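You operate a simulated robot arm through the tools that you are given. There is no shell and no other tool. Be economical: measure what you need, move in short steps, check, and stop when the job is done.

The job below is to be done with a simulated robot arm. You get a single attempt, and the scene is never put back.

JOB
Clamp the blue note pad in the pad press and brush glue on its top edge.
Fine: clamp it before the glue goes on and leave it clamped. Use the brush and the glue tub; brush back in its tray, then shut the tub's lid. Leave the other note pads.

The check looks at the end state, three seconds after you hand in, the way a careful person would. Anything else that was tipped, shoved, dropped, spilled or broken makes it a failure. Lids that push on must go on centred and level and be pressed home; caps that screw on are set level and turned clockwise until they are tight.

ROBOT AND FRAMES
A 7-joint arm with a two-finger parallel gripper, fixed in place. Base frame: the origin is at the foot of the arm, x ahead of it, y to its left, z up; the work surface is at about z = 850. Units: mm, degrees, N and s.
With the tool pointing down near the work surface it reaches from about 100 to 880 mm from the base axis. Its first joint turns from -115.0 to 115.0 degrees. Payload 3.91 kg.
The tool frame sits at the grasp point between the pads (the TCP): z along the fingers, y along the line on which they close. The tips reach 30 mm beyond it. Largest opening 110 mm; finger width 20, thickness 10; the body of the gripper, 48 by 112 mm, starts 55 mm behind the TCP.
Orientation is that of the tool frame in the base frame, as [roll, pitch, yaw] about the fixed x, y, z axes, in that order (R = Rz(yaw) Ry(pitch) Rx(roll)). With the fingers straight down and closing along the base's y, the tool's x points along the base's -x, its y along +y and its z along -z.

CONTROLS
- The arm moves only by the tool jog_arm. Its argument "plan" is one flat list of numbers, 7 for each row, row after row: the shift along the tool's x, y, z in mm, then the turn, a rotation vector about the tool's x, y, z in degrees, then the finger opening in mm, from 0 to 110. In form: [x, y, z, wx, wy, wz, gripper, x, y, z, wx, wy, wz, gripper, ...]. A call has 1 to 10 rows; each row shifts and turns the commanded pose from where the row before left it, along the tool's axes as they then stand. Each row takes 0.2 s and may step no farther than 50 mm and 8.6 degrees from the row before; otherwise, or with a gripper value out of range, the whole call is refused. A pose out of reach is approached as far as the arm can. The call stops where the force on the tool passes 90 N (or 10 N more than at its start, if that is more) or the arm is blocked; 0.2 s more then pass. Each finger travels about 153 mm/s and halts on what it meets, pressing with about 41 N; the grip force reading is that of the motor and also rises with nothing between the fingers. The clock runs only during rows and for 0.2 s after the last one: add rows that do not move to give the fingers time. The reply holds the time, the measured pose of the TCP, the force on the tool along the base axes, the opening and the grip force, in the units named above and with some noise.
- Cameras (640 x 400 px; columns grow to the right, rows downward): "scene" is fixed at [399.1, 499.7, 1731.1]; the picture's right is [-0.97, -0.25, 0.00], its down [-0.16, 0.62, -0.77] and it looks along [0.19, -0.75, -0.64] (base axes); focal length 354 px, centre (320, 200). "wrist" rides on the gripper at [72, 17, -103] in the tool frame; the picture's right is [-0.23, 0.97, 0.00], its down [-0.76, -0.18, -0.62] and it looks along [-0.61, -0.14, 0.78] (tool axes); focal length 222 px, centre (320, 200). There is no depth. A picture from a camera that has moved, and an enlarged one, comes with that camera's place and axes in the base frame and with its lens.
- get_image(camera): a new picture of that camera. It takes no simulated time.
- lift_body(by): slides the trunk up (or, below 0, down) by that many mm; the arm rides with it, the base frame stays. It gives what a move gives, with no picture.
- close_up(camera, box): a new picture of the part [left, top, right, bottom] of that camera's present view, enlarged. It takes no simulated time.
- close_job(): hands the job in; it is judged then, once.

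Go step by step. Nothing tells you positions but the pictures and the camera data: compare them with the known pose of the tool, close in by small moves and look again before you grip or let go. The budget is 120 turns and 64 pictures, counting those below and the enlarged ones. Unless the task says otherwise, let go and move clear before handing in, and close with one line.

The tools are called after ">>>" as name(argument=value, ...) on one line, values as JSON. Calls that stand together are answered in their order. jog_arm: Moves the arm, as the interface text tells. Its arguments: {"type":"object","properties":{"plan":{"type":"array"}},"required":["plan"]} The other tools are called the same way: lift_body (by) slides the trunk up or down; get_image (camera) takes a picture; close_up (camera, box) takes an enlarged picture of a part of a camera's view; close_job () hands the job in.

At the start:

```text
time_s: 0.0
tcp_pos: [584.7, -318.6, 1254.2]
tool_rot: [180.0, 0.0, 180.0]
ft_force: [-0.3, -0.3, -0.2]
width: 110.1
finger_force: 0.1
trunk travel left (down, up): [-925.0, 65.0]
```

scene: 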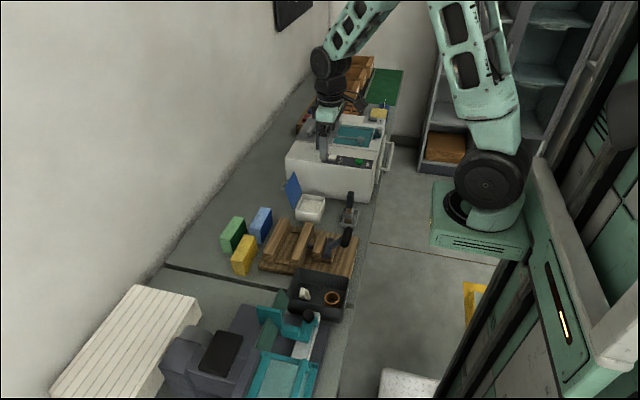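
wrist: 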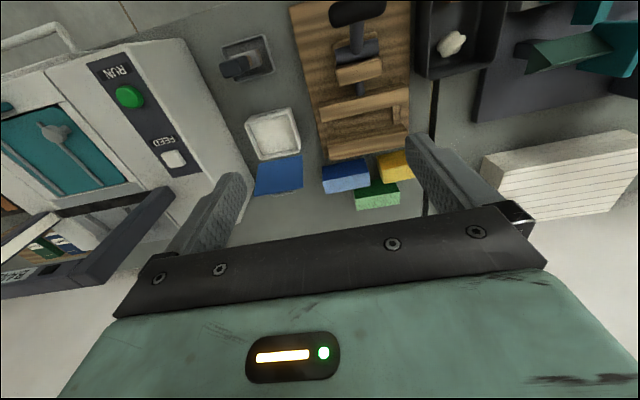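

I see a wooden pad press, three pads (green, blue, yellow), a white glue tub with open blue lid, and a brush tray. I'll take enlarged views to measure.

>>> close_up(camera="scene", box=[210, 160, 370, 290])

>>> close_up(camera="wrist", box=[210, 0, 450, 220])

```text
3.08 times, centred on (290, 225) of scene
camera zoom: at [399.1, 499.7, 1731.1], right [-0.97, -0.25, 0.0], down [-0.16, 0.62, -0.77], along [0.19, -0.75, -0.64], focal length 1089 px, centre (412, 123)
```

zoom: 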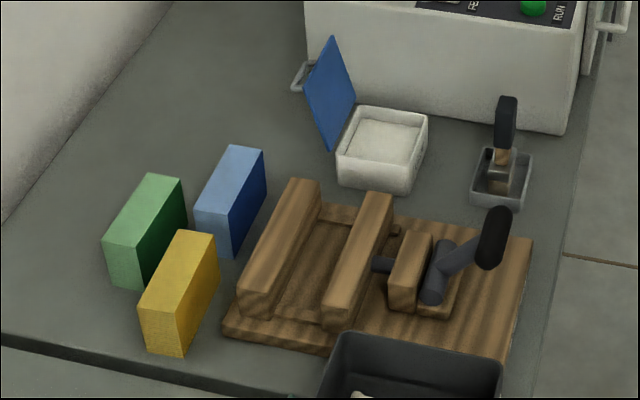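

```text
1.82 times, centred on (330, 110) of wrist
camera zoom: at [513.2, -301.1, 1355.6], right [0.23, 0.97, 0.0], down [0.76, -0.18, 0.62], along [0.61, -0.14, -0.78], focal length 404 px, centre (302, 364)
```

zoom: 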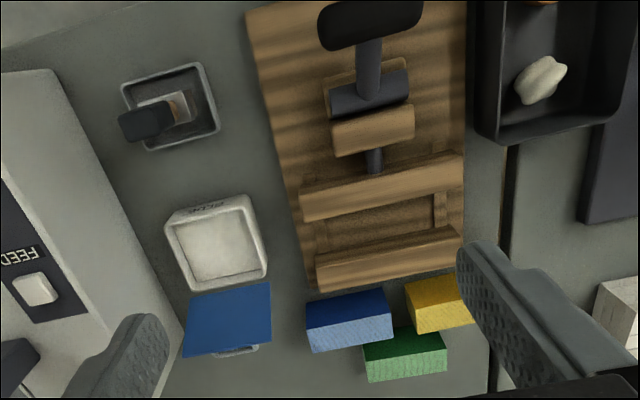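

I have coarse positions now: press bars near x≈651/731, y≈-245, and the blue pad near (789,-304). I'll move lower and back for a better view.

>>> jog_arm(plan=[28, 19, 34, 0, 0, 0, 110, 28, 19, 34, 0, 0, 0, 110, 28, 19, 34, 0, 0, 0, 110])

>>> get_image(camera="wrist")

```text
time_s: 0.8
tcp_pos: [497.5, -261.2, 1150.5]
tool_rot: [-180.0, 0.0, -180.0]
ft_force: [0.8, 0.4, 0.0]
width: 110.2
finger_force: 0.0
trunk travel left (down, up): [-925.0, 65.0]
```

```text
59 pictures are left
camera wrist: at [426.1, -244.4, 1253.2], right [0.23, 0.97, 0.0], down [0.76, -0.18, 0.62], along [0.61, -0.14, -0.78], focal length 222 px, centre (320, 200)
```

wrist: 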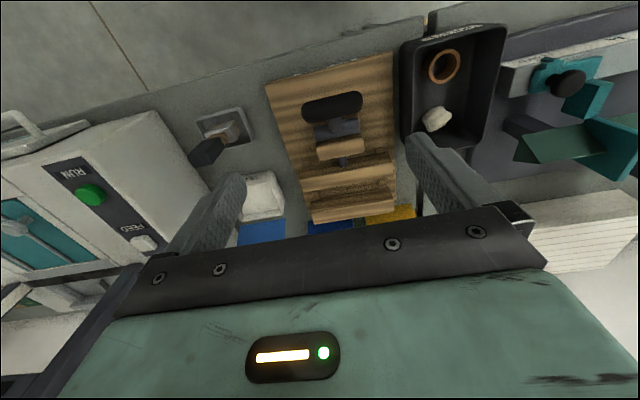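

The gripper hides the far half of that view, so I'll move forward.

>>> jog_arm(plan=[-48, -8, 0, 0, 0, 0, 110, -48, -8, 0, 0, 0, 0, 110, -48, -8, 0, 0, 0, 0, 110])

>>> close_up(camera="wrist", box=[160, 0, 480, 220])

```text
time_s: 1.6
tcp_pos: [644.3, -287.0, 1153.2]
tool_rot: [-180.0, -0.1, -180.0]
ft_force: [-0.5, -0.6, -0.8]
width: 109.9
finger_force: 0.0
trunk travel left (down, up): [-925.0, 65.0]
```

```text
1.82 times, centred on (320, 110) of wrist
camera zoom: at [572.6, -270.2, 1254.9], right [0.23, 0.97, 0.0], down [0.76, -0.18, 0.62], along [0.61, -0.14, -0.78], focal length 404 px, centre (320, 364)
```

zoom: 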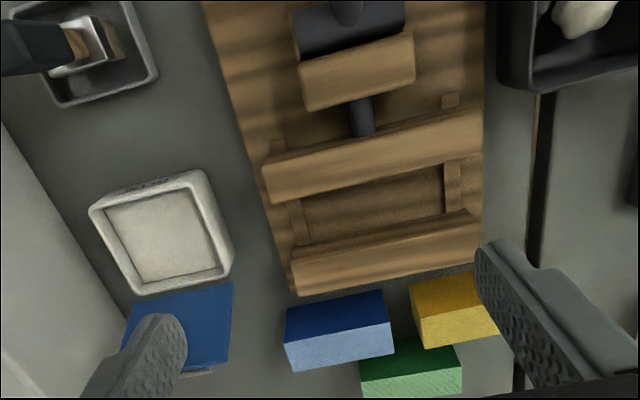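

Blue pad: x≈799–836, y≈-362…-251, top z≈917, standing on edge. Now I'll zoom in on the press.

>>> close_up(camera="wrist", box=[260, 0, 420, 170])

>>> close_up(camera="scene", box=[260, 210, 360, 275])

```text
2.35 times, centred on (340, 85) of wrist
camera zoom: at [572.6, -270.2, 1254.9], right [0.23, 0.97, 0.0], down [0.76, -0.18, 0.62], along [0.61, -0.14, -0.78], focal length 523 px, centre (273, 471)
```

zoom: 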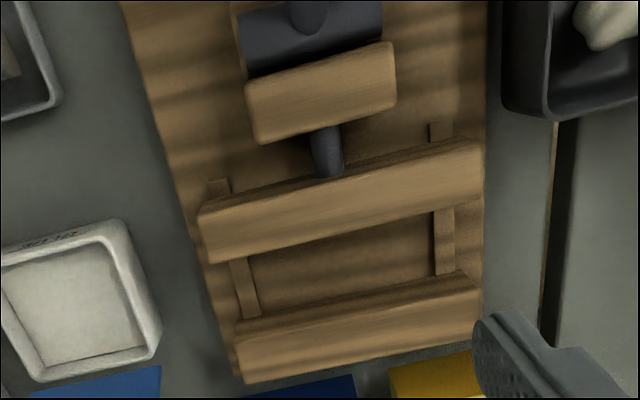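

```text
6.15 times, centred on (310, 242) of scene
camera zoom: at [399.1, 499.7, 1731.1], right [-0.97, -0.25, 0.0], down [-0.16, 0.62, -0.77], along [0.19, -0.75, -0.64], focal length 2177 px, centre (382, -62)
```

zoom: 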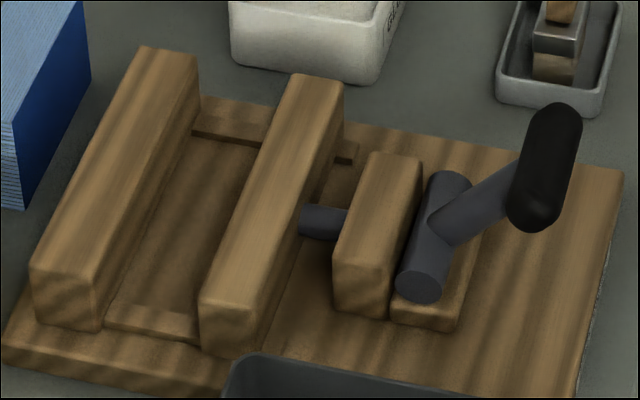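

Press gap between the jaws is x≈666–722, y centre ≈-249, bar tops z≈903. The pad (37 thick) fits, so I'll turn the tool 90° to grip its thickness along x.

>>> jog_arm(plan=[0, 0, 0, 0, 0, 8.5, 110, 0, 0, 0, 0, 0, 8.5, 110, 0, 0, 0, 0, 0, 8.5, 110, 0, 0, 0, 0, 0, 8.5, 110, 0, 0, 0, 0, 0, 8.5, 110, 0, 0, 0, 0, 0, 8.5, 110, 0, 0, 0, 0, 0, 8.5, 110, 0, 0, 0, 0, 0, 8.5, 110, 0, 0, 0, 0, 0, 8.5, 110, 0, 0, 0, 0, 0, 8.5, 110])

>>> jog_arm(plan=[0, 0, 0, 0, 0, 5, 80, 0, 48, 0, 0, 0, 0, 80, 0, 48, 0, 0, 0, 0, 80, -20, 40, 20, 0, 0, 0, 65, 0, 37, 30, 0, 0, 0, 60, 0, 0, 45, 0, 0, 0, 60])

>>> get_image(camera="wrist")

```text
time_s: 3.8
tcp_pos: [645.8, -285.6, 1151.3]
tool_rot: [180.0, 0.0, 94.9]
ft_force: [-0.3, -0.5, -0.5]
width: 109.9
finger_force: 0.0
trunk travel left (down, up): [-925.0, 65.0]
```

```text
time_s: 5.2
tcp_pos: [819.2, -305.1, 1056.6]
tool_rot: [179.9, 0.0, 90.0]
ft_force: [-0.5, 1.1, 0.3]
width: 59.7
finger_force: 0.1
trunk travel left (down, up): [-925.0, 65.0]
```

```text
55 pictures are left
camera wrist: at [835.5, -231.6, 1159.3], right [0.97, -0.23, 0.0], down [-0.18, -0.76, 0.62], along [-0.14, -0.61, -0.78], focal length 222 px, centre (320, 200)
```

wrist: 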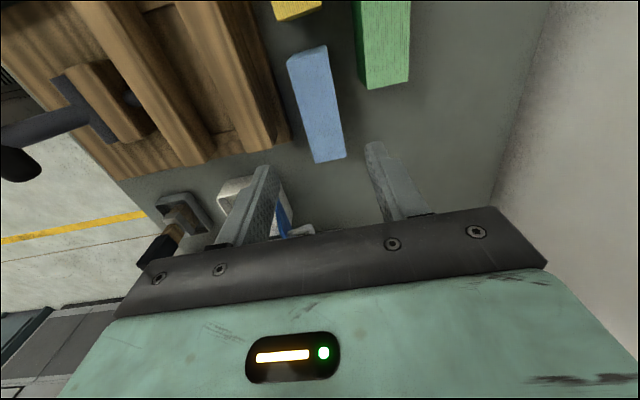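

The tool is aligned over the blue pad. I'll descend to TCP z≈925 and grip the top 22 mm.

>>> jog_arm(plan=[0, -1, 44, 0, 0, 0, 60, 0, 0, 44, 0, 0, 0, 60, 0, 0, 43.6, 0, 0, 0, 60, 0, 0, 0, 0, 0, 0, 60])

>>> get_image(camera="wrist")

```text
time_s: 6.2
tcp_pos: [816.7, -305.1, 922.9]
tool_rot: [179.9, 0.0, 90.0]
ft_force: [-0.2, -0.6, -0.5]
width: 59.8
finger_force: 0.0
trunk travel left (down, up): [-925.0, 65.0]
```

```text
54 pictures are left
camera wrist: at [833.6, -231.8, 1025.9], right [0.97, -0.23, 0.0], down [-0.18, -0.76, 0.62], along [-0.14, -0.61, -0.78], focal length 222 px, centre (320, 200)
```

wrist: 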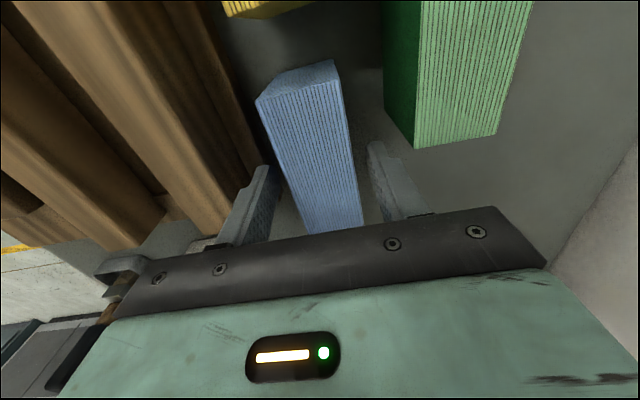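

>>> jog_arm(plan=[0, 0, -2, 0, 0, 0, 50, 0, 0, 0, 0, 0, 0, 30, 0, 0, 0, 0, 0, 0, 30, 0, 0, 0, 0, 0, 0, 30])

```text
time_s: 7.2
tcp_pos: [817.1, -304.4, 925.9]
tool_rot: [180.0, -0.1, 90.0]
ft_force: [0.7, -0.6, 0.0]
width: 39.4
finger_force: 40.9
trunk travel left (down, up): [-925.0, 65.0]
```

Gripped at 39 mm. I'll lift and carry it above the press.

>>> jog_arm(plan=[0, 0, -30, 0, 0, 0, 30, 0, 0, -40, 0, 0, 0, 30, 0, 0, -40, 0, 0, 0, 30, 18, -41, 0, 0, 0, 0, 30, 18, -41, 0, 0, 0, 0, 30, 18, -40, 0, 0, 0, 0, 30, 0, 0, 0, 0, 0, 0, 30])

>>> get_image(camera="wrist")

>>> close_up(camera="scene", box=[240, 170, 370, 280])

```text
time_s: 8.8
tcp_pos: [695.4, -249.7, 1038.1]
tool_rot: [-179.9, 0.0, 90.2]
ft_force: [-0.2, 1.3, -0.1]
width: 30.0
finger_force: 0.0
trunk travel left (down, up): [-925.0, 65.0]
```

```text
53 pictures are left
camera wrist: at [713.0, -177.4, 1139.6], right [0.97, -0.23, 0.0], down [-0.18, -0.76, 0.62], along [-0.14, -0.61, -0.78], focal length 222 px, centre (320, 200)
```

wrist: 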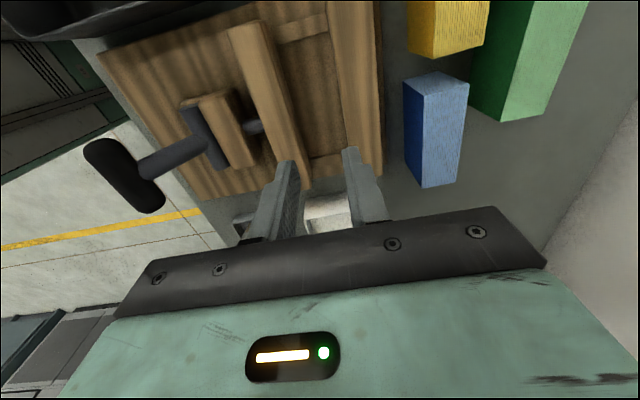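

```text
3.64 times, centred on (305, 225) of scene
camera zoom: at [399.1, 499.7, 1731.1], right [-0.97, -0.25, 0.0], down [-0.16, 0.62, -0.77], along [0.19, -0.75, -0.64], focal length 1286 px, centre (374, 109)
```

zoom: 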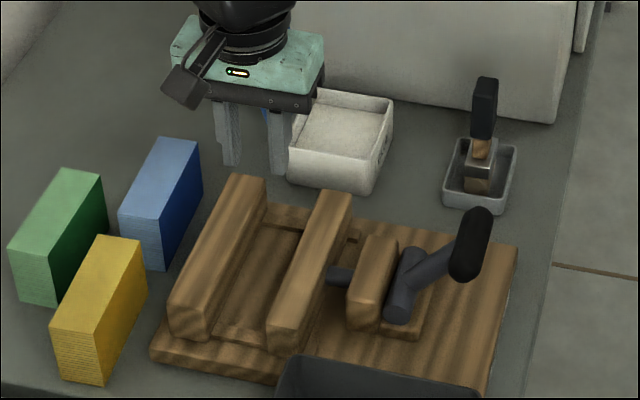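

The pad slipped from the shallow grip and still stands at about its old spot. I'll go back, re-measure, and take a deeper grip with a slower lift.

>>> jog_arm(plan=[-18, 41, 0, 0, 0, 0, 62, -18, 41, 0, 0, 0, 0, 62, -18, 40, 0, 0, 0, 0, 62, 0, 0, 0, 0, 0, 0, 62])

>>> close_up(camera="wrist", box=[220, 20, 460, 220])

```text
time_s: 9.8
tcp_pos: [819.4, -308.0, 1035.2]
tool_rot: [-180.0, 0.0, 89.9]
ft_force: [-0.1, 0.1, -0.9]
width: 62.0
finger_force: 0.0
trunk travel left (down, up): [-925.0, 65.0]
```

```text
2.00 times, centred on (340, 120) of wrist
camera zoom: at [835.6, -235.7, 1138.2], right [0.97, -0.23, 0.0], down [-0.18, -0.76, 0.62], along [-0.14, -0.61, -0.78], focal length 444 px, centre (280, 360)
```

zoom: 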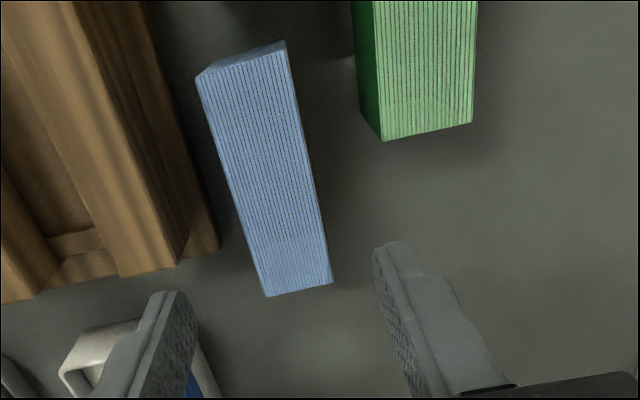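

>>> jog_arm(plan=[3, -3, 42, 0, 0, 0, 62, 0, 0, 42, 0, 0, 0, 62, 0, 0, 38, 0, 0, 0, 62, 0, 0, 0, 0, 0, 0, 45, 0, 0, 0, 0, 0, 0, 0, 0, 0, 0, 0, 0, 0, 0, 0, 0, 0, 0, 0, 0, 0])

>>> jog_arm(plan=[0, 0, -2, 0, 0, 0, 0, 0, 0, -4, 0, 0, 0, 0, 0, 0, -6, 0, 0, 0, 0, 0, 0, -8, 0, 0, 0, 0])

```text
time_s: 11.4
tcp_pos: [815.8, -304.1, 914.8]
tool_rot: [-179.9, 0.0, 90.1]
ft_force: [1.5, -0.4, 3.4]
width: 39.3
finger_force: 41.2
trunk travel left (down, up): [-925.0, 65.0]
```

```text
time_s: 12.4
tcp_pos: [815.6, -303.0, 934.6]
tool_rot: [180.0, 0.0, 90.0]
ft_force: [0.1, -0.3, -2.4]
width: 39.7
finger_force: 41.2
trunk travel left (down, up): [-925.0, 65.0]
```

It's holding (≈2.4 N load). I'll keep lifting gently.

>>> jog_arm(plan=[0, 0, -10, 0, 0, 0, 0, 0, 0, -12, 0, 0, 0, 0, 0, 0, -12, 0, 0, 0, 0, 0, 0, -12, 0, 0, 0, 0, 0, 0, -12, 0, 0, 0, 0, 0, 0, -12, 0, 0, 0, 0, 0, 0, -8, 0, 0, 0, 0, 0, 0, 0, 0, 0, 0, 0])

>>> jog_arm(plan=[4, -8, 0, 0, 0, 0, 0, 7, -15, 0, 0, 0, 0, 0, 8, -18, 0, 0, 0, 0, 0, 8, -18, 0, 0, 0, 0, 0, 8, -18, 0, 0, 0, 0, 0, 8, -18, 0, 0, 0, 0, 0, 6, -14, 0, 0, 0, 0, 0, 4, -10, 0, 0, 0, 0, 0, 0, 0, 0, 0, 0, 0, 0])

>>> get_image(camera="wrist")

>>> close_up(camera="scene", box=[240, 170, 370, 280])

```text
time_s: 14.2
tcp_pos: [814.6, -301.5, 1012.8]
tool_rot: [180.0, -0.1, 90.0]
ft_force: [0.3, 0.0, -1.9]
width: 39.6
finger_force: 41.0
trunk travel left (down, up): [-925.0, 65.0]
```

```text
time_s: 16.2
tcp_pos: [696.2, -250.2, 1011.8]
tool_rot: [-180.0, 0.1, 90.1]
ft_force: [0.9, 0.1, -1.7]
width: 39.6
finger_force: 41.1
trunk travel left (down, up): [-925.0, 65.0]
```

```text
50 pictures are left
camera wrist: at [713.1, -176.2, 1115.3], right [0.97, -0.23, 0.0], down [-0.18, -0.76, 0.62], along [-0.14, -0.61, -0.78], focal length 222 px, centre (320, 200)
```

wrist: 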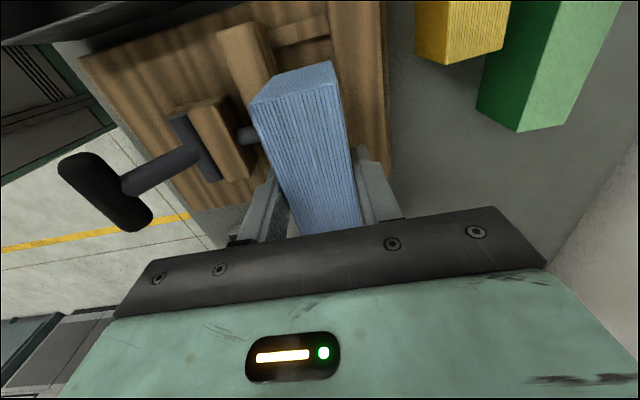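

```text
3.64 times, centred on (305, 225) of scene
camera zoom: at [399.1, 499.7, 1731.1], right [-0.97, -0.25, 0.0], down [-0.16, 0.62, -0.77], along [0.19, -0.75, -0.64], focal length 1286 px, centre (374, 109)
```

zoom: 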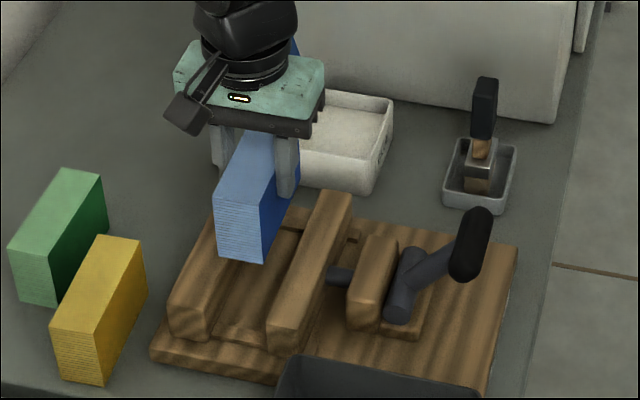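

Held and centred over the jaw gap. Lowering until the fingertips are just above the bars.

>>> jog_arm(plan=[0, -1.5, 10, 0, 0, 0, 0, 0, 0, 14, 0, 0, 0, 0, 0, 0, 14, 0, 0, 0, 0, 0, 0, 14, 0, 0, 0, 0, 0, 0, 12, 0, 0, 0, 0, 0, 0, 8, 0, 0, 0, 0, 0, 0, 0, 0, 0, 0, 0])

>>> get_image(camera="wrist")

>>> close_up(camera="scene", box=[260, 190, 340, 270])

```text
time_s: 17.8
tcp_pos: [694.6, -249.6, 945.8]
tool_rot: [179.7, 0.1, 90.1]
ft_force: [-7.9, 0.7, 54.8]
width: 39.6
finger_force: 40.9
trunk travel left (down, up): [-925.0, 65.0]
```

```text
48 pictures are left
camera wrist: at [711.1, -176.0, 1047.2], right [0.97, -0.23, 0.01], down [-0.18, -0.76, 0.62], along [-0.14, -0.61, -0.78], focal length 222 px, centre (320, 200)
```

wrist: 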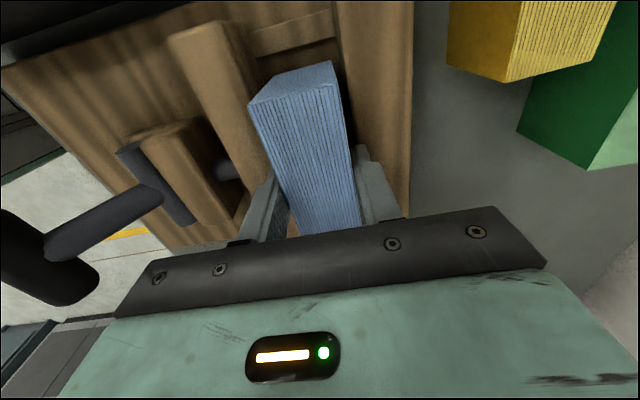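

```text
5.00 times, centred on (300, 230) of scene
camera zoom: at [399.1, 499.7, 1731.1], right [-0.97, -0.25, 0.0], down [-0.16, 0.62, -0.77], along [0.19, -0.75, -0.64], focal length 1769 px, centre (420, 50)
```

zoom: 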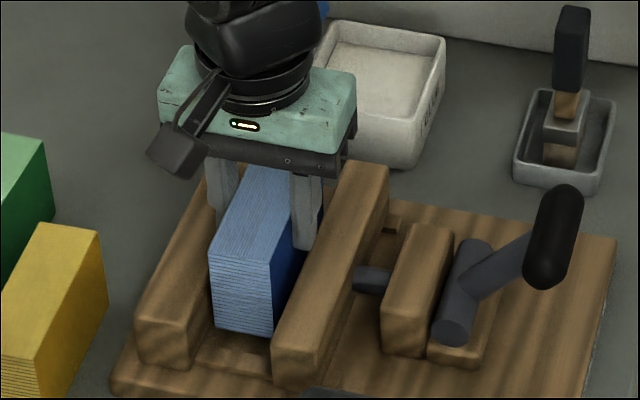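

The pad has landed on the base plate (bottom ≈877, fingertips ≈13 mm above the bars). I'll relieve the force, release, and rise.

>>> jog_arm(plan=[0, 0, -5, 0, 0, 0, 0, 0, 0, -1, 0, 0, 0, 0, 0, 0, 0, 0, 0, 0, 45, 0, 0, 0, 0, 0, 0, 55, 0, 0, 0, 0, 0, 0, 55])

>>> jog_arm(plan=[0, 0, -20, 0, 0, 0, 55, 0, 0, -40, 0, 0, 0, 55, 0, 0, -40, 0, 0, 0, 55, 40, 0, -40, 0, 0, 0, 55, 40, 0, -20, 0, 0, 0, 55])

>>> get_image(camera="wrist")

>>> close_up(camera="scene", box=[260, 200, 370, 280])

```text
time_s: 19.0
tcp_pos: [695.3, -248.9, 945.2]
tool_rot: [-180.0, -0.1, 90.1]
ft_force: [0.1, 0.6, 0.0]
width: 55.0
finger_force: 0.1
trunk travel left (down, up): [-925.0, 65.0]
```

```text
refused: row 4 steps farther than a row can; nothing moved
```

```text
46 pictures are left
camera wrist: at [711.5, -175.3, 1048.3], right [0.97, -0.23, 0.0], down [-0.18, -0.76, 0.62], along [-0.14, -0.61, -0.78], focal length 222 px, centre (320, 200)
```

wrist: 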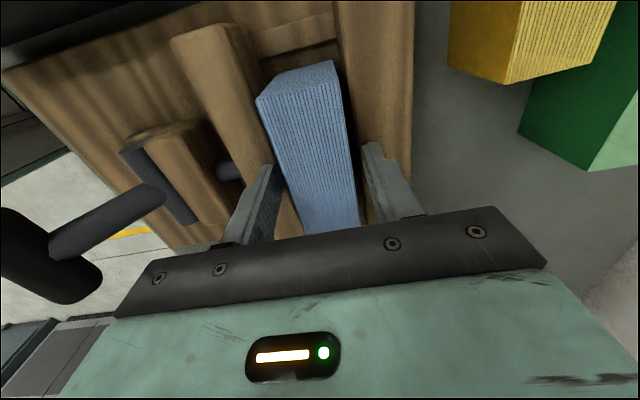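

```text
5.00 times, centred on (315, 240) of scene
camera zoom: at [399.1, 499.7, 1731.1], right [-0.97, -0.25, 0.0], down [-0.16, 0.62, -0.77], along [0.19, -0.75, -0.64], focal length 1769 px, centre (345, 0)
```

zoom: 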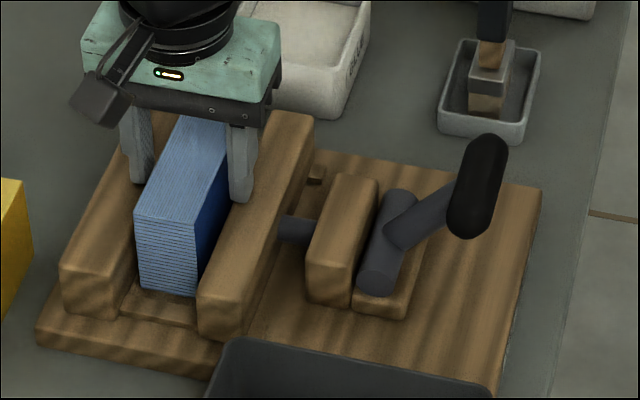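

Pad stands properly between the jaws. Lever pivot is at about (563,-243,898) and its handle at about (509,-244,962). I'll rise, close the fingers and move over the handle.

>>> jog_arm(plan=[0, 0, -20, 0, 0, 0, 55, 0, 0, -40, 0, 0, 0, 55, 0, 0, -35, 0, 0, 0, 55, 2, -48, 0, 0, 0, 0, 30, 3, -48, 0, 0, 0, 0, 0, 0, -48, 0, 0, 0, 0, 0, 0, -44, 0, 0, 0, 0, 0, 0, 0, 0, 0, 0, 0, 0])

>>> get_image(camera="wrist")

>>> close_up(camera="scene", box=[260, 190, 370, 270])

```text
time_s: 20.8
tcp_pos: [507.5, -244.2, 1042.2]
tool_rot: [-179.9, 0.0, 90.1]
ft_force: [-0.4, -0.5, 0.0]
width: 0.1
finger_force: 37.5
trunk travel left (down, up): [-925.0, 65.0]
```

```text
44 pictures are left
camera wrist: at [524.6, -171.6, 1144.8], right [0.97, -0.23, 0.0], down [-0.18, -0.76, 0.62], along [-0.14, -0.61, -0.78], focal length 222 px, centre (320, 200)
```

wrist: 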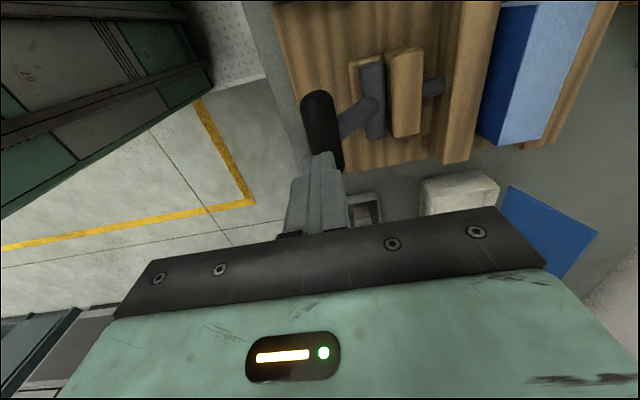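

```text
5.00 times, centred on (315, 230) of scene
camera zoom: at [399.1, 499.7, 1731.1], right [-0.97, -0.25, 0.0], down [-0.16, 0.62, -0.77], along [0.19, -0.75, -0.64], focal length 1769 px, centre (345, 50)
```

zoom: 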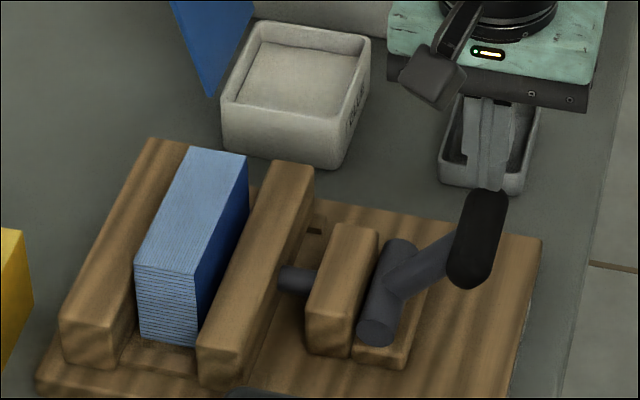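

>>> jog_arm(plan=[0, 0, 35, 0, 0, 0, 0, 0, -2, 8, 0, 0, 0, 0, 0, -3, 6, 0, 0, 0, 0, 0, -3, 5, 0, 0, 0, 0])

>>> close_up(camera="scene", box=[260, 190, 370, 270])

```text
time_s: 21.8
tcp_pos: [500.2, -245.7, 988.3]
tool_rot: [179.8, -0.1, 90.2]
ft_force: [0.5, 0.0, 1.3]
width: 0.1
finger_force: 37.8
trunk travel left (down, up): [-925.0, 65.0]
```

```text
5.00 times, centred on (315, 230) of scene
camera zoom: at [399.1, 499.7, 1731.1], right [-0.97, -0.25, 0.0], down [-0.16, 0.62, -0.77], along [0.19, -0.75, -0.64], focal length 1769 px, centre (345, 50)
```

zoom: 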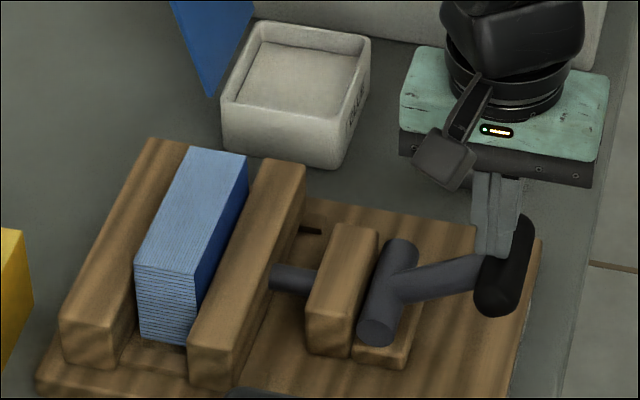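

Pushing down works: the jaw moved toward the pad. Continuing down the arc.

>>> jog_arm(plan=[0, -4, 7, 0, 0, 0, 0, 0, -3, 8, 0, 0, 0, 0, 0, -3, 8, 0, 0, 0, 0, 0, -2, 8, 0, 0, 0, 0, 0, -1, 6, 0, 0, 0, 0, 0, 0, 6, 0, 0, 0, 0, 0, 0, 5, 0, 0, 0, 0])

>>> close_up(camera="scene", box=[260, 190, 370, 270])

```text
time_s: 23.4
tcp_pos: [483.3, -245.3, 944.2]
tool_rot: [179.9, 0.1, 90.0]
ft_force: [-4.8, -2.2, 86.1]
width: 0.0
finger_force: 37.7
trunk travel left (down, up): [-925.0, 65.0]
```

```text
5.00 times, centred on (315, 230) of scene
camera zoom: at [399.1, 499.7, 1731.1], right [-0.97, -0.25, 0.0], down [-0.16, 0.62, -0.77], along [0.19, -0.75, -0.64], focal length 1769 px, centre (345, 50)
```

zoom: 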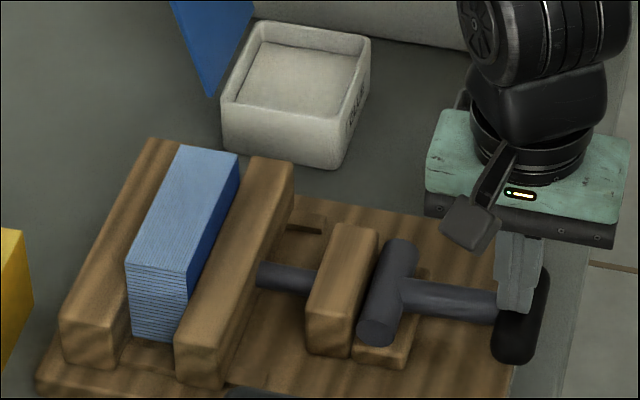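

Clamped: jaw, pad and fixed bar are in contact and force has risen sharply. I'll back off and see whether it stays.

>>> jog_arm(plan=[0, 0, -15, 0, 0, 0, 0, 0, 0, -40, 0, 0, 0, 0, 0, 0, -45, 0, 0, 0, 0, 0, 0, 0, 0, 0, 0, 0, 0, 0, 0, 0, 0, 0, 0])

>>> close_up(camera="scene", box=[260, 190, 370, 270])

>>> get_image(camera="wrist")

```text
time_s: 24.6
tcp_pos: [484.4, -243.6, 1039.2]
tool_rot: [-180.0, 0.0, 90.0]
ft_force: [0.6, -0.6, 0.5]
width: 0.0
finger_force: 37.5
trunk travel left (down, up): [-925.0, 65.0]
```

```text
5.00 times, centred on (315, 230) of scene
camera zoom: at [399.1, 499.7, 1731.1], right [-0.97, -0.25, 0.0], down [-0.16, 0.62, -0.77], along [0.19, -0.75, -0.64], focal length 1769 px, centre (345, 50)
```

zoom: 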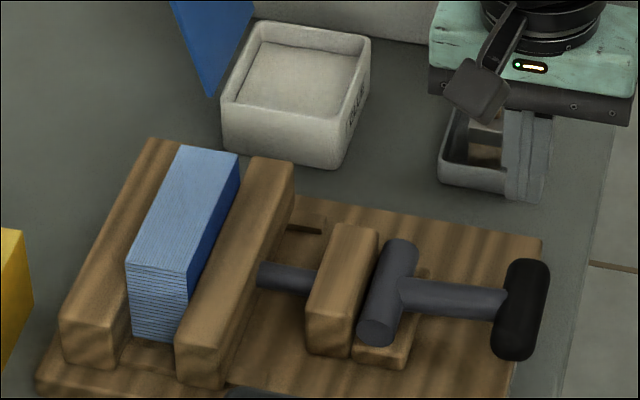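

```text
39 pictures are left
camera wrist: at [501.5, -171.2, 1140.8], right [0.97, -0.23, 0.0], down [-0.18, -0.76, 0.62], along [-0.14, -0.61, -0.78], focal length 222 px, centre (320, 200)
```

wrist: 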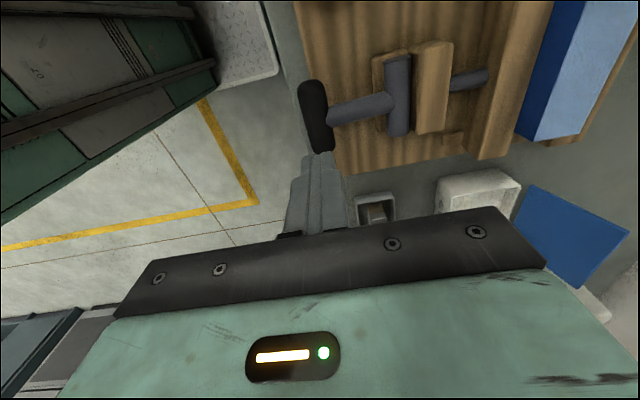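

The clamp holds on its own. Next the brush: I'll move to view its tray.

>>> jog_arm(plan=[0, 0, -40, 0, 0, 0, 0, -30, 10, -10, 0, 0, 0, 0, -40, 20, 0, 0, 0, 0, 40, -40, 20, 0, 0, 0, 0, 80])

>>> close_up(camera="wrist", box=[200, 0, 520, 230])

>>> close_up(camera="scene", box=[300, 165, 370, 235])

```text
time_s: 25.6
tcp_pos: [534.6, -356.1, 1087.8]
tool_rot: [-179.9, -0.1, 90.1]
ft_force: [-0.5, 0.1, -0.1]
width: 79.8
finger_force: 0.1
trunk travel left (down, up): [-925.0, 65.0]
```

```text
1.74 times, centred on (360, 115) of wrist
camera zoom: at [551.6, -281.7, 1191.3], right [0.97, -0.23, 0.0], down [-0.18, -0.76, 0.62], along [-0.14, -0.61, -0.78], focal length 386 px, centre (250, 348)
```

zoom: 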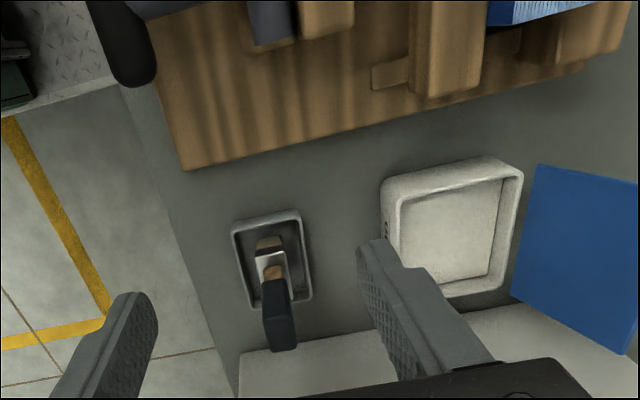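

```text
5.71 times, centred on (335, 200) of scene
camera zoom: at [399.1, 499.7, 1731.1], right [-0.97, -0.25, 0.0], down [-0.16, 0.62, -0.77], along [0.19, -0.75, -0.64], focal length 2022 px, centre (234, 200)
```

zoom: 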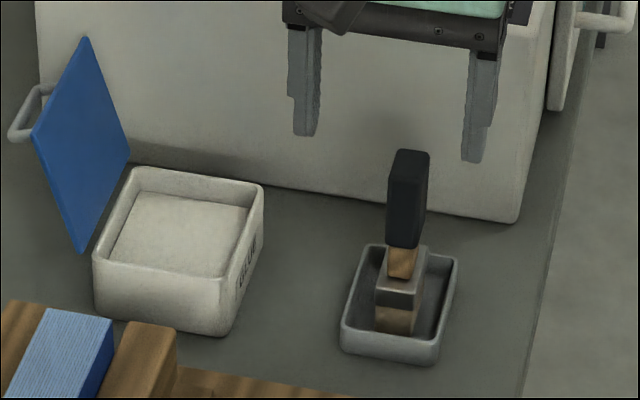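

The brush stands upright in its tray with the handle at about (534,-437), z≈917–982. I'll move above it and check alignment.

>>> jog_arm(plan=[-40, 0, 0, 0, 0, 0, 60, -41, 0, 10, 0, 0, 0, 60, 0, 0, 20, 0, 0, 0, 60, 0, 0, 0, 0, 0, 0, 60])

>>> close_up(camera="wrist", box=[200, 20, 440, 240])

>>> close_up(camera="scene", box=[310, 160, 370, 230])

```text
time_s: 26.6
tcp_pos: [534.2, -437.8, 1057.1]
tool_rot: [180.0, 0.0, 90.1]
ft_force: [-0.8, -0.3, 0.1]
width: 60.2
finger_force: 0.1
trunk travel left (down, up): [-925.0, 65.0]
```

```text
1.82 times, centred on (320, 130) of wrist
camera zoom: at [550.9, -364.3, 1160.6], right [0.97, -0.23, 0.0], down [-0.18, -0.76, 0.62], along [-0.14, -0.61, -0.78], focal length 404 px, centre (320, 327)
```

zoom: 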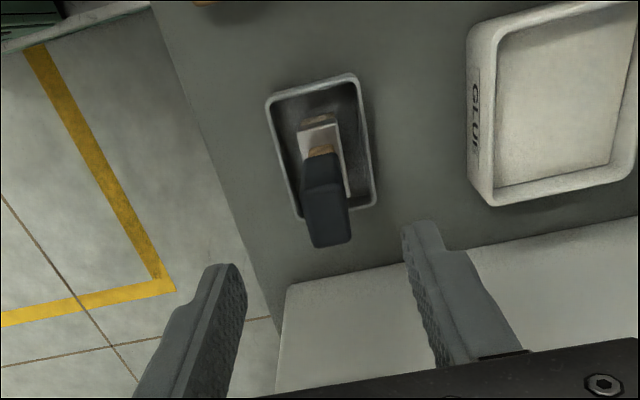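

```text
5.71 times, centred on (340, 195) of scene
camera zoom: at [399.1, 499.7, 1731.1], right [-0.97, -0.25, 0.0], down [-0.16, 0.62, -0.77], along [0.19, -0.75, -0.64], focal length 2022 px, centre (206, 229)
```

zoom: 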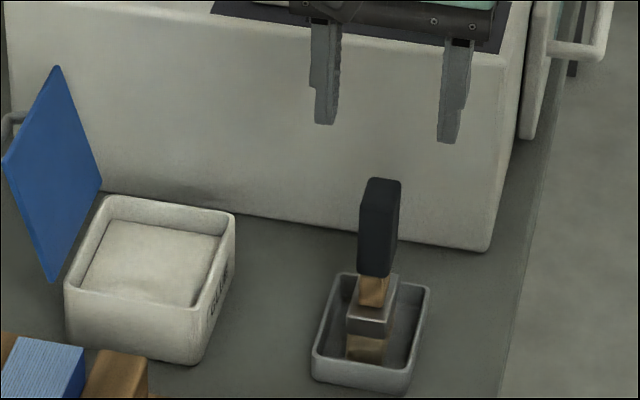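

>>> jog_arm(plan=[-2, 3, 40, 0, 0, 0, 60, 0, 0, 38, 0, 0, 0, 60, 0, 0, 28, 0, 0, 0, 60, 0, 0, 0, 0, 0, 0, 60, 0, 0, 0, 0, 0, 0, 40, 0, 0, 0, 0, 0, 0, 0, 0, 0, 0, 0, 0, 0, 0, 0, 0, 0, 0, 0, 0, 0])

>>> jog_arm(plan=[0, 0, -2, 0, 0, 0, 0, 0, 0, -4, 0, 0, 0, 0, 0, 0, -8, 0, 0, 0, 0, 0, 0, -12, 0, 0, 0, 0, 0, 0, -15, 0, 0, 0, 0, 0, 0, -15, 0, 0, 0, 0, 0, 0, -15, 0, 0, 0, 0, 0, 0, -15, 0, 0, 0, 0, 0, 0, 0, 0, 0, 0, 0])

>>> get_image(camera="wrist")

>>> close_up(camera="scene", box=[280, 140, 370, 230])

```text
time_s: 28.4
tcp_pos: [537.7, -438.8, 953.6]
tool_rot: [179.9, 0.0, 90.0]
ft_force: [0.7, -1.1, -0.1]
width: 20.9
finger_force: 40.7
trunk travel left (down, up): [-925.0, 65.0]
```

```text
time_s: 30.4
tcp_pos: [536.6, -438.3, 1040.7]
tool_rot: [179.9, 0.0, 90.0]
ft_force: [-0.4, 0.7, 0.1]
width: 20.5
finger_force: 40.6
trunk travel left (down, up): [-925.0, 65.0]
```

```text
34 pictures are left
camera wrist: at [554.5, -365.4, 1142.7], right [0.97, -0.23, 0.0], down [-0.18, -0.76, 0.62], along [-0.14, -0.61, -0.78], focal length 222 px, centre (320, 200)
```

wrist: 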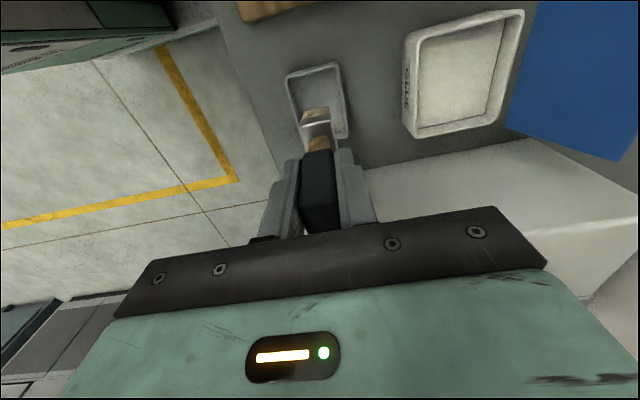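

```text
4.44 times, centred on (325, 185) of scene
camera zoom: at [399.1, 499.7, 1731.1], right [-0.97, -0.25, 0.0], down [-0.16, 0.62, -0.77], along [0.19, -0.75, -0.64], focal length 1572 px, centre (298, 267)
```

zoom: 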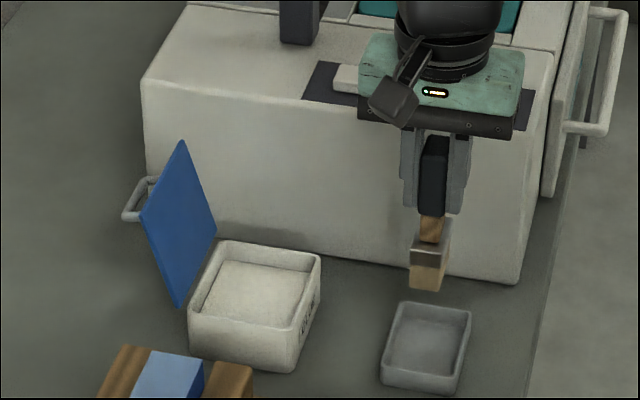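

Brush is held; its tip is ≈103 mm below the TCP. The tub centre is ≈(675,-441), rim z≈903. I'll carry the brush over the tub and lower it partway.

>>> jog_arm(plan=[0, 10, -15, 0, 0, 0, 0, 0, 25, 0, 0, 0, 0, 0, 0, 30, 0, 0, 0, 0, 0, 0, 30, 0, 0, 0, 0, 0, -2, 23, 0, 0, 0, 0, 0, 0, 12, 0, 0, 0, 0, 0, 0, 0, 20, 0, 0, 0, 0, 0, 0, 20, 0, 0, 0, 0, 0, 0, 10, 0, 0, 0, 0, 0, 0, 0, 0, 0, 0, 0])

>>> close_up(camera="wrist", box=[200, 0, 520, 230])

>>> close_up(camera="scene", box=[270, 150, 350, 230])

```text
time_s: 32.6
tcp_pos: [667.3, -438.7, 1004.4]
tool_rot: [180.0, 0.0, 90.2]
ft_force: [0.1, 0.1, -0.8]
width: 20.4
finger_force: 41.2
trunk travel left (down, up): [-925.0, 65.0]
```

```text
1.74 times, centred on (360, 115) of wrist
camera zoom: at [684.1, -366.0, 1106.6], right [0.97, -0.23, 0.0], down [-0.18, -0.76, 0.62], along [-0.14, -0.61, -0.78], focal length 386 px, centre (250, 348)
```

zoom: 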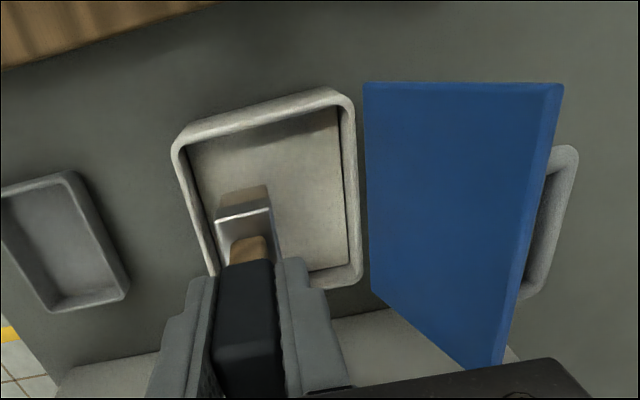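

```text
5.00 times, centred on (310, 190) of scene
camera zoom: at [399.1, 499.7, 1731.1], right [-0.97, -0.25, 0.0], down [-0.16, 0.62, -0.77], along [0.19, -0.75, -0.64], focal length 1769 px, centre (370, 250)
```

zoom: 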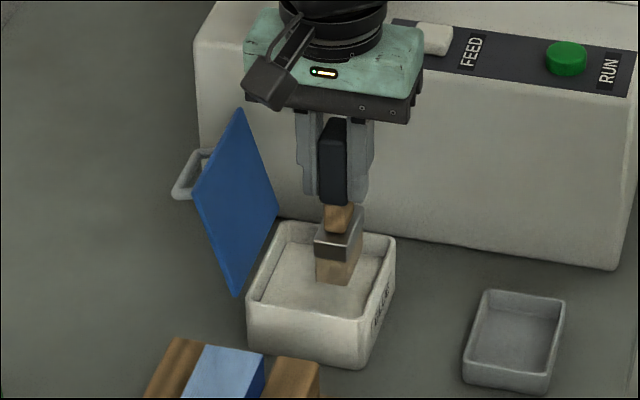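

>>> jog_arm(plan=[0, 0, 6, 0, 0, 0, 0, 0, 0, 6, 0, 0, 0, 0, 0, 0, 5, 0, 0, 0, 0, 0, 0, 5, 0, 0, 0, 0, 0, 0, 0, 0, 0, 0, 0])

>>> close_up(camera="scene", box=[270, 150, 350, 230])

```text
time_s: 33.8
tcp_pos: [667.9, -439.1, 982.2]
tool_rot: [179.9, 0.0, 89.9]
ft_force: [-0.9, -0.4, -0.4]
width: 20.3
finger_force: 41.4
trunk travel left (down, up): [-925.0, 65.0]
```

```text
5.00 times, centred on (310, 190) of scene
camera zoom: at [399.1, 499.7, 1731.1], right [-0.97, -0.25, 0.0], down [-0.16, 0.62, -0.77], along [0.19, -0.75, -0.64], focal length 1769 px, centre (370, 250)
```

zoom: 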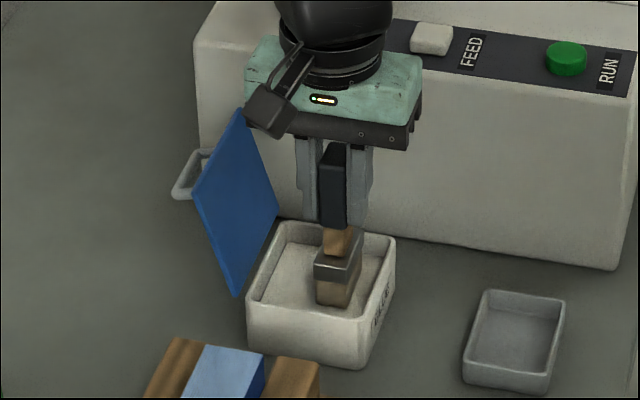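

>>> jog_arm(plan=[0, 0, 4, 0, 0, 0, 0, 0, 0, 4, 0, 0, 0, 0, 0, 0, 0, 0, 0, 0, 0, 0, 0, 0, 0, 0, 0, 0])

>>> close_up(camera="wrist", box=[280, 40, 430, 190])

>>> close_up(camera="scene", box=[290, 180, 340, 230])

```text
time_s: 34.8
tcp_pos: [668.6, -440.2, 980.5]
tool_rot: [179.6, 0.3, 90.1]
ft_force: [-12.3, 9.3, 70.2]
width: 20.8
finger_force: 40.7
trunk travel left (down, up): [-925.0, 65.0]
```

```text
2.67 times, centred on (355, 115) of wrist
camera zoom: at [684.6, -366.1, 1083.3], right [0.97, -0.23, 0.01], down [-0.18, -0.76, 0.63], along [-0.14, -0.61, -0.78], focal length 592 px, centre (227, 427)
```

zoom: 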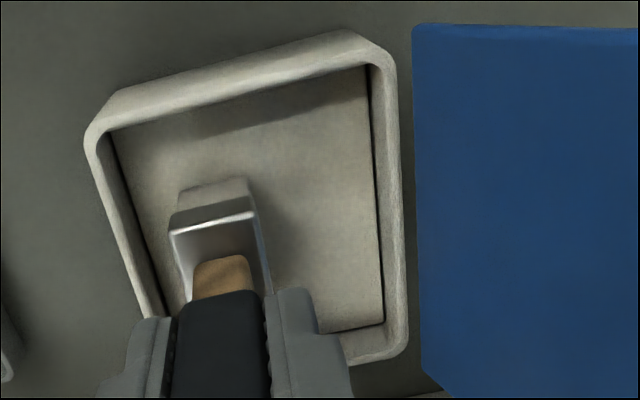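

```text
8.00 times, centred on (315, 205) of scene
camera zoom: at [399.1, 499.7, 1731.1], right [-0.97, -0.25, 0.0], down [-0.16, 0.62, -0.77], along [0.19, -0.75, -0.64], focal length 2830 px, centre (360, 160)
```

zoom: 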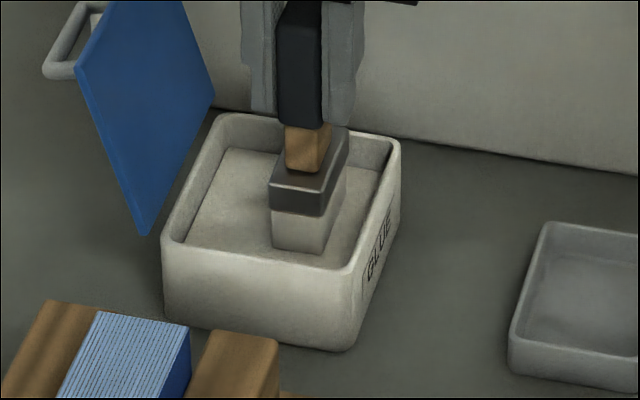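

The bristles have picked up glue (contact felt). I'll lift out and carry the brush over to the clamped pad.

>>> jog_arm(plan=[0, 0, -8, 0, 0, 0, 0, 0, 0, -15, 0, 0, 0, 0, 0, 0, -25, 0, 0, 0, 0, 0, 0, -30, 0, 0, 0, 0, 0, 0, -20, 0, 0, 0, 0, 25, 5, 0, 0, 0, 0, 0, 35, 8, 0, 0, 0, 0, 0, 35, 8, 0, 0, 0, 0, 0, 30, 7, 0, 0, 0, 0, 0, 25, 4, 0, 0, 0, 0, 0])

>>> close_up(camera="wrist", box=[200, 0, 440, 220])

>>> close_up(camera="scene", box=[260, 180, 340, 260])

```text
time_s: 37.0
tcp_pos: [700.1, -290.8, 1072.5]
tool_rot: [180.0, 0.0, 90.0]
ft_force: [0.0, -0.8, -0.8]
width: 20.6
finger_force: 40.7
trunk travel left (down, up): [-925.0, 65.0]
```

```text
1.82 times, centred on (320, 110) of wrist
camera zoom: at [717.0, -216.6, 1175.3], right [0.97, -0.23, 0.0], down [-0.18, -0.76, 0.62], along [-0.14, -0.61, -0.78], focal length 404 px, centre (320, 364)
```

zoom: 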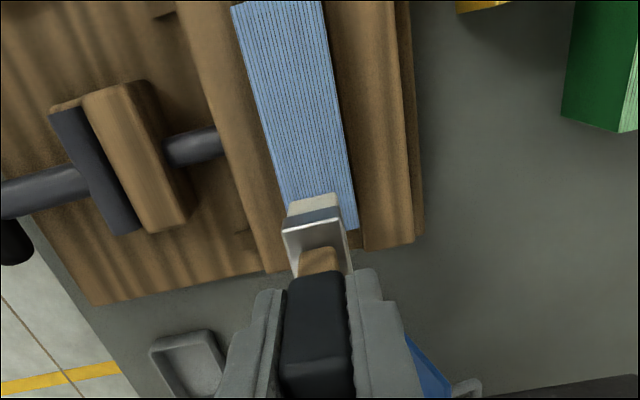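

```text
5.00 times, centred on (300, 220) of scene
camera zoom: at [399.1, 499.7, 1731.1], right [-0.97, -0.25, 0.0], down [-0.16, 0.62, -0.77], along [0.19, -0.75, -0.64], focal length 1769 px, centre (420, 100)
```

zoom: 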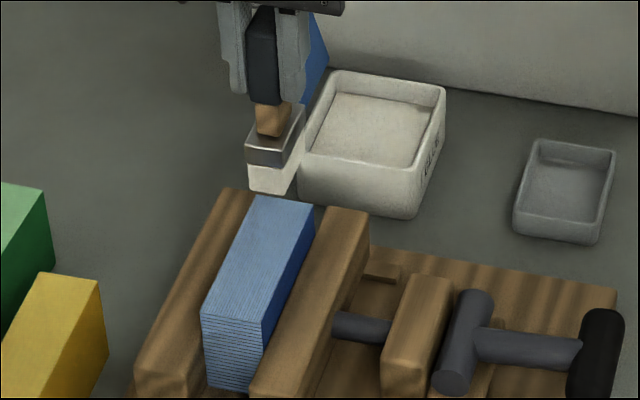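

Aligned over the far end of the pad. Lowering to touch gently.

>>> jog_arm(plan=[2, -4.5, 10, 0, 0, 0, 0, 0, 0, 10, 0, 0, 0, 0, 0, 0, 3, 0, 0, 0, 0, 0, 0, 0, 0, 0, 0, 0])

>>> close_up(camera="scene", box=[270, 190, 320, 240])

```text
time_s: 38.0
tcp_pos: [696.7, -287.8, 1050.7]
tool_rot: [180.0, 0.0, 90.1]
ft_force: [-0.8, -0.4, -0.1]
width: 20.5
finger_force: 40.7
trunk travel left (down, up): [-925.0, 65.0]
```

```text
8.00 times, centred on (295, 215) of scene
camera zoom: at [399.1, 499.7, 1731.1], right [-0.97, -0.25, 0.0], down [-0.16, 0.62, -0.77], along [0.19, -0.75, -0.64], focal length 2830 px, centre (520, 80)
```

zoom: 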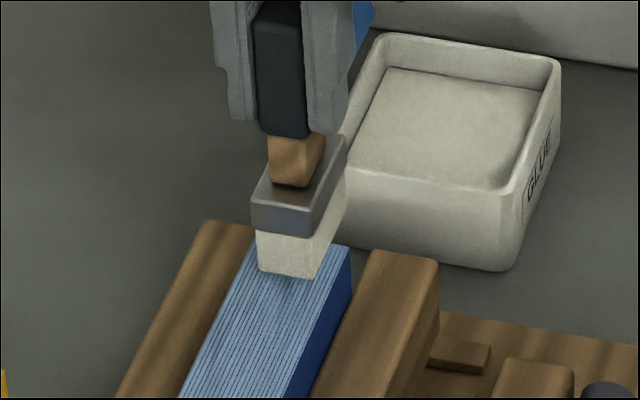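

>>> jog_arm(plan=[0, 0, 2, 0, 0, 0, 0, 0, 0, 2, 0, 0, 0, 0, 0, 0, 0, 0, 0, 0, 0])

```text
time_s: 38.8
tcp_pos: [696.1, -287.7, 1045.5]
tool_rot: [180.0, 0.0, 90.1]
ft_force: [0.0, 0.9, -0.7]
width: 20.9
finger_force: 41.3
trunk travel left (down, up): [-925.0, 65.0]
```

>>> jog_arm(plan=[0, 0, 1.5, 0, 0, 0, 0, 0, 0, 0, 0, 0, 0, 0])

>>> jog_arm(plan=[0, 0, 1.5, 0, 0, 0, 0, 0, 0, 0, 0, 0, 0, 0])

```text
time_s: 39.4
tcp_pos: [695.2, -287.9, 1043.6]
tool_rot: [-180.0, 0.0, 90.0]
ft_force: [0.1, -0.5, -1.6]
width: 20.5
finger_force: 40.9
trunk travel left (down, up): [-925.0, 65.0]
```

```text
time_s: 40.0
tcp_pos: [696.0, -286.0, 1043.4]
tool_rot: [-180.0, -0.1, 90.0]
ft_force: [-0.7, 0.7, -0.8]
width: 20.5
finger_force: 41.0
trunk travel left (down, up): [-925.0, 65.0]
```

>>> jog_arm(plan=[0, 0, 1.5, 0, 0, 0, 0, 0, 0, 0, 0, 0, 0, 0])

>>> close_up(camera="scene", box=[270, 190, 320, 240])

```text
time_s: 40.6
tcp_pos: [695.5, -288.0, 1041.2]
tool_rot: [-179.9, 0.0, 90.0]
ft_force: [0.5, 0.4, -0.1]
width: 20.4
finger_force: 41.1
trunk travel left (down, up): [-925.0, 65.0]
```

```text
8.00 times, centred on (295, 215) of scene
camera zoom: at [399.1, 499.7, 1731.1], right [-0.97, -0.25, 0.0], down [-0.16, 0.62, -0.77], along [0.19, -0.75, -0.64], focal length 2830 px, centre (520, 80)
```

zoom: 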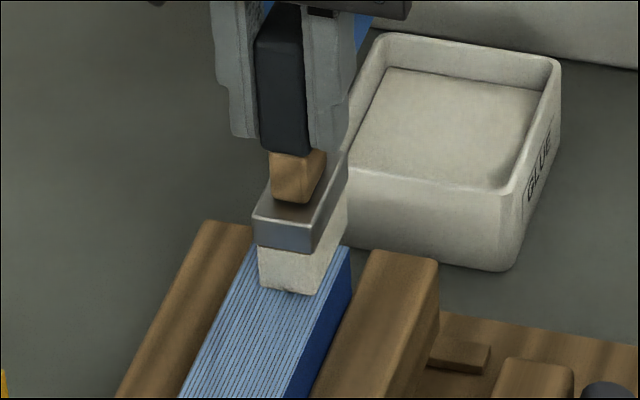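

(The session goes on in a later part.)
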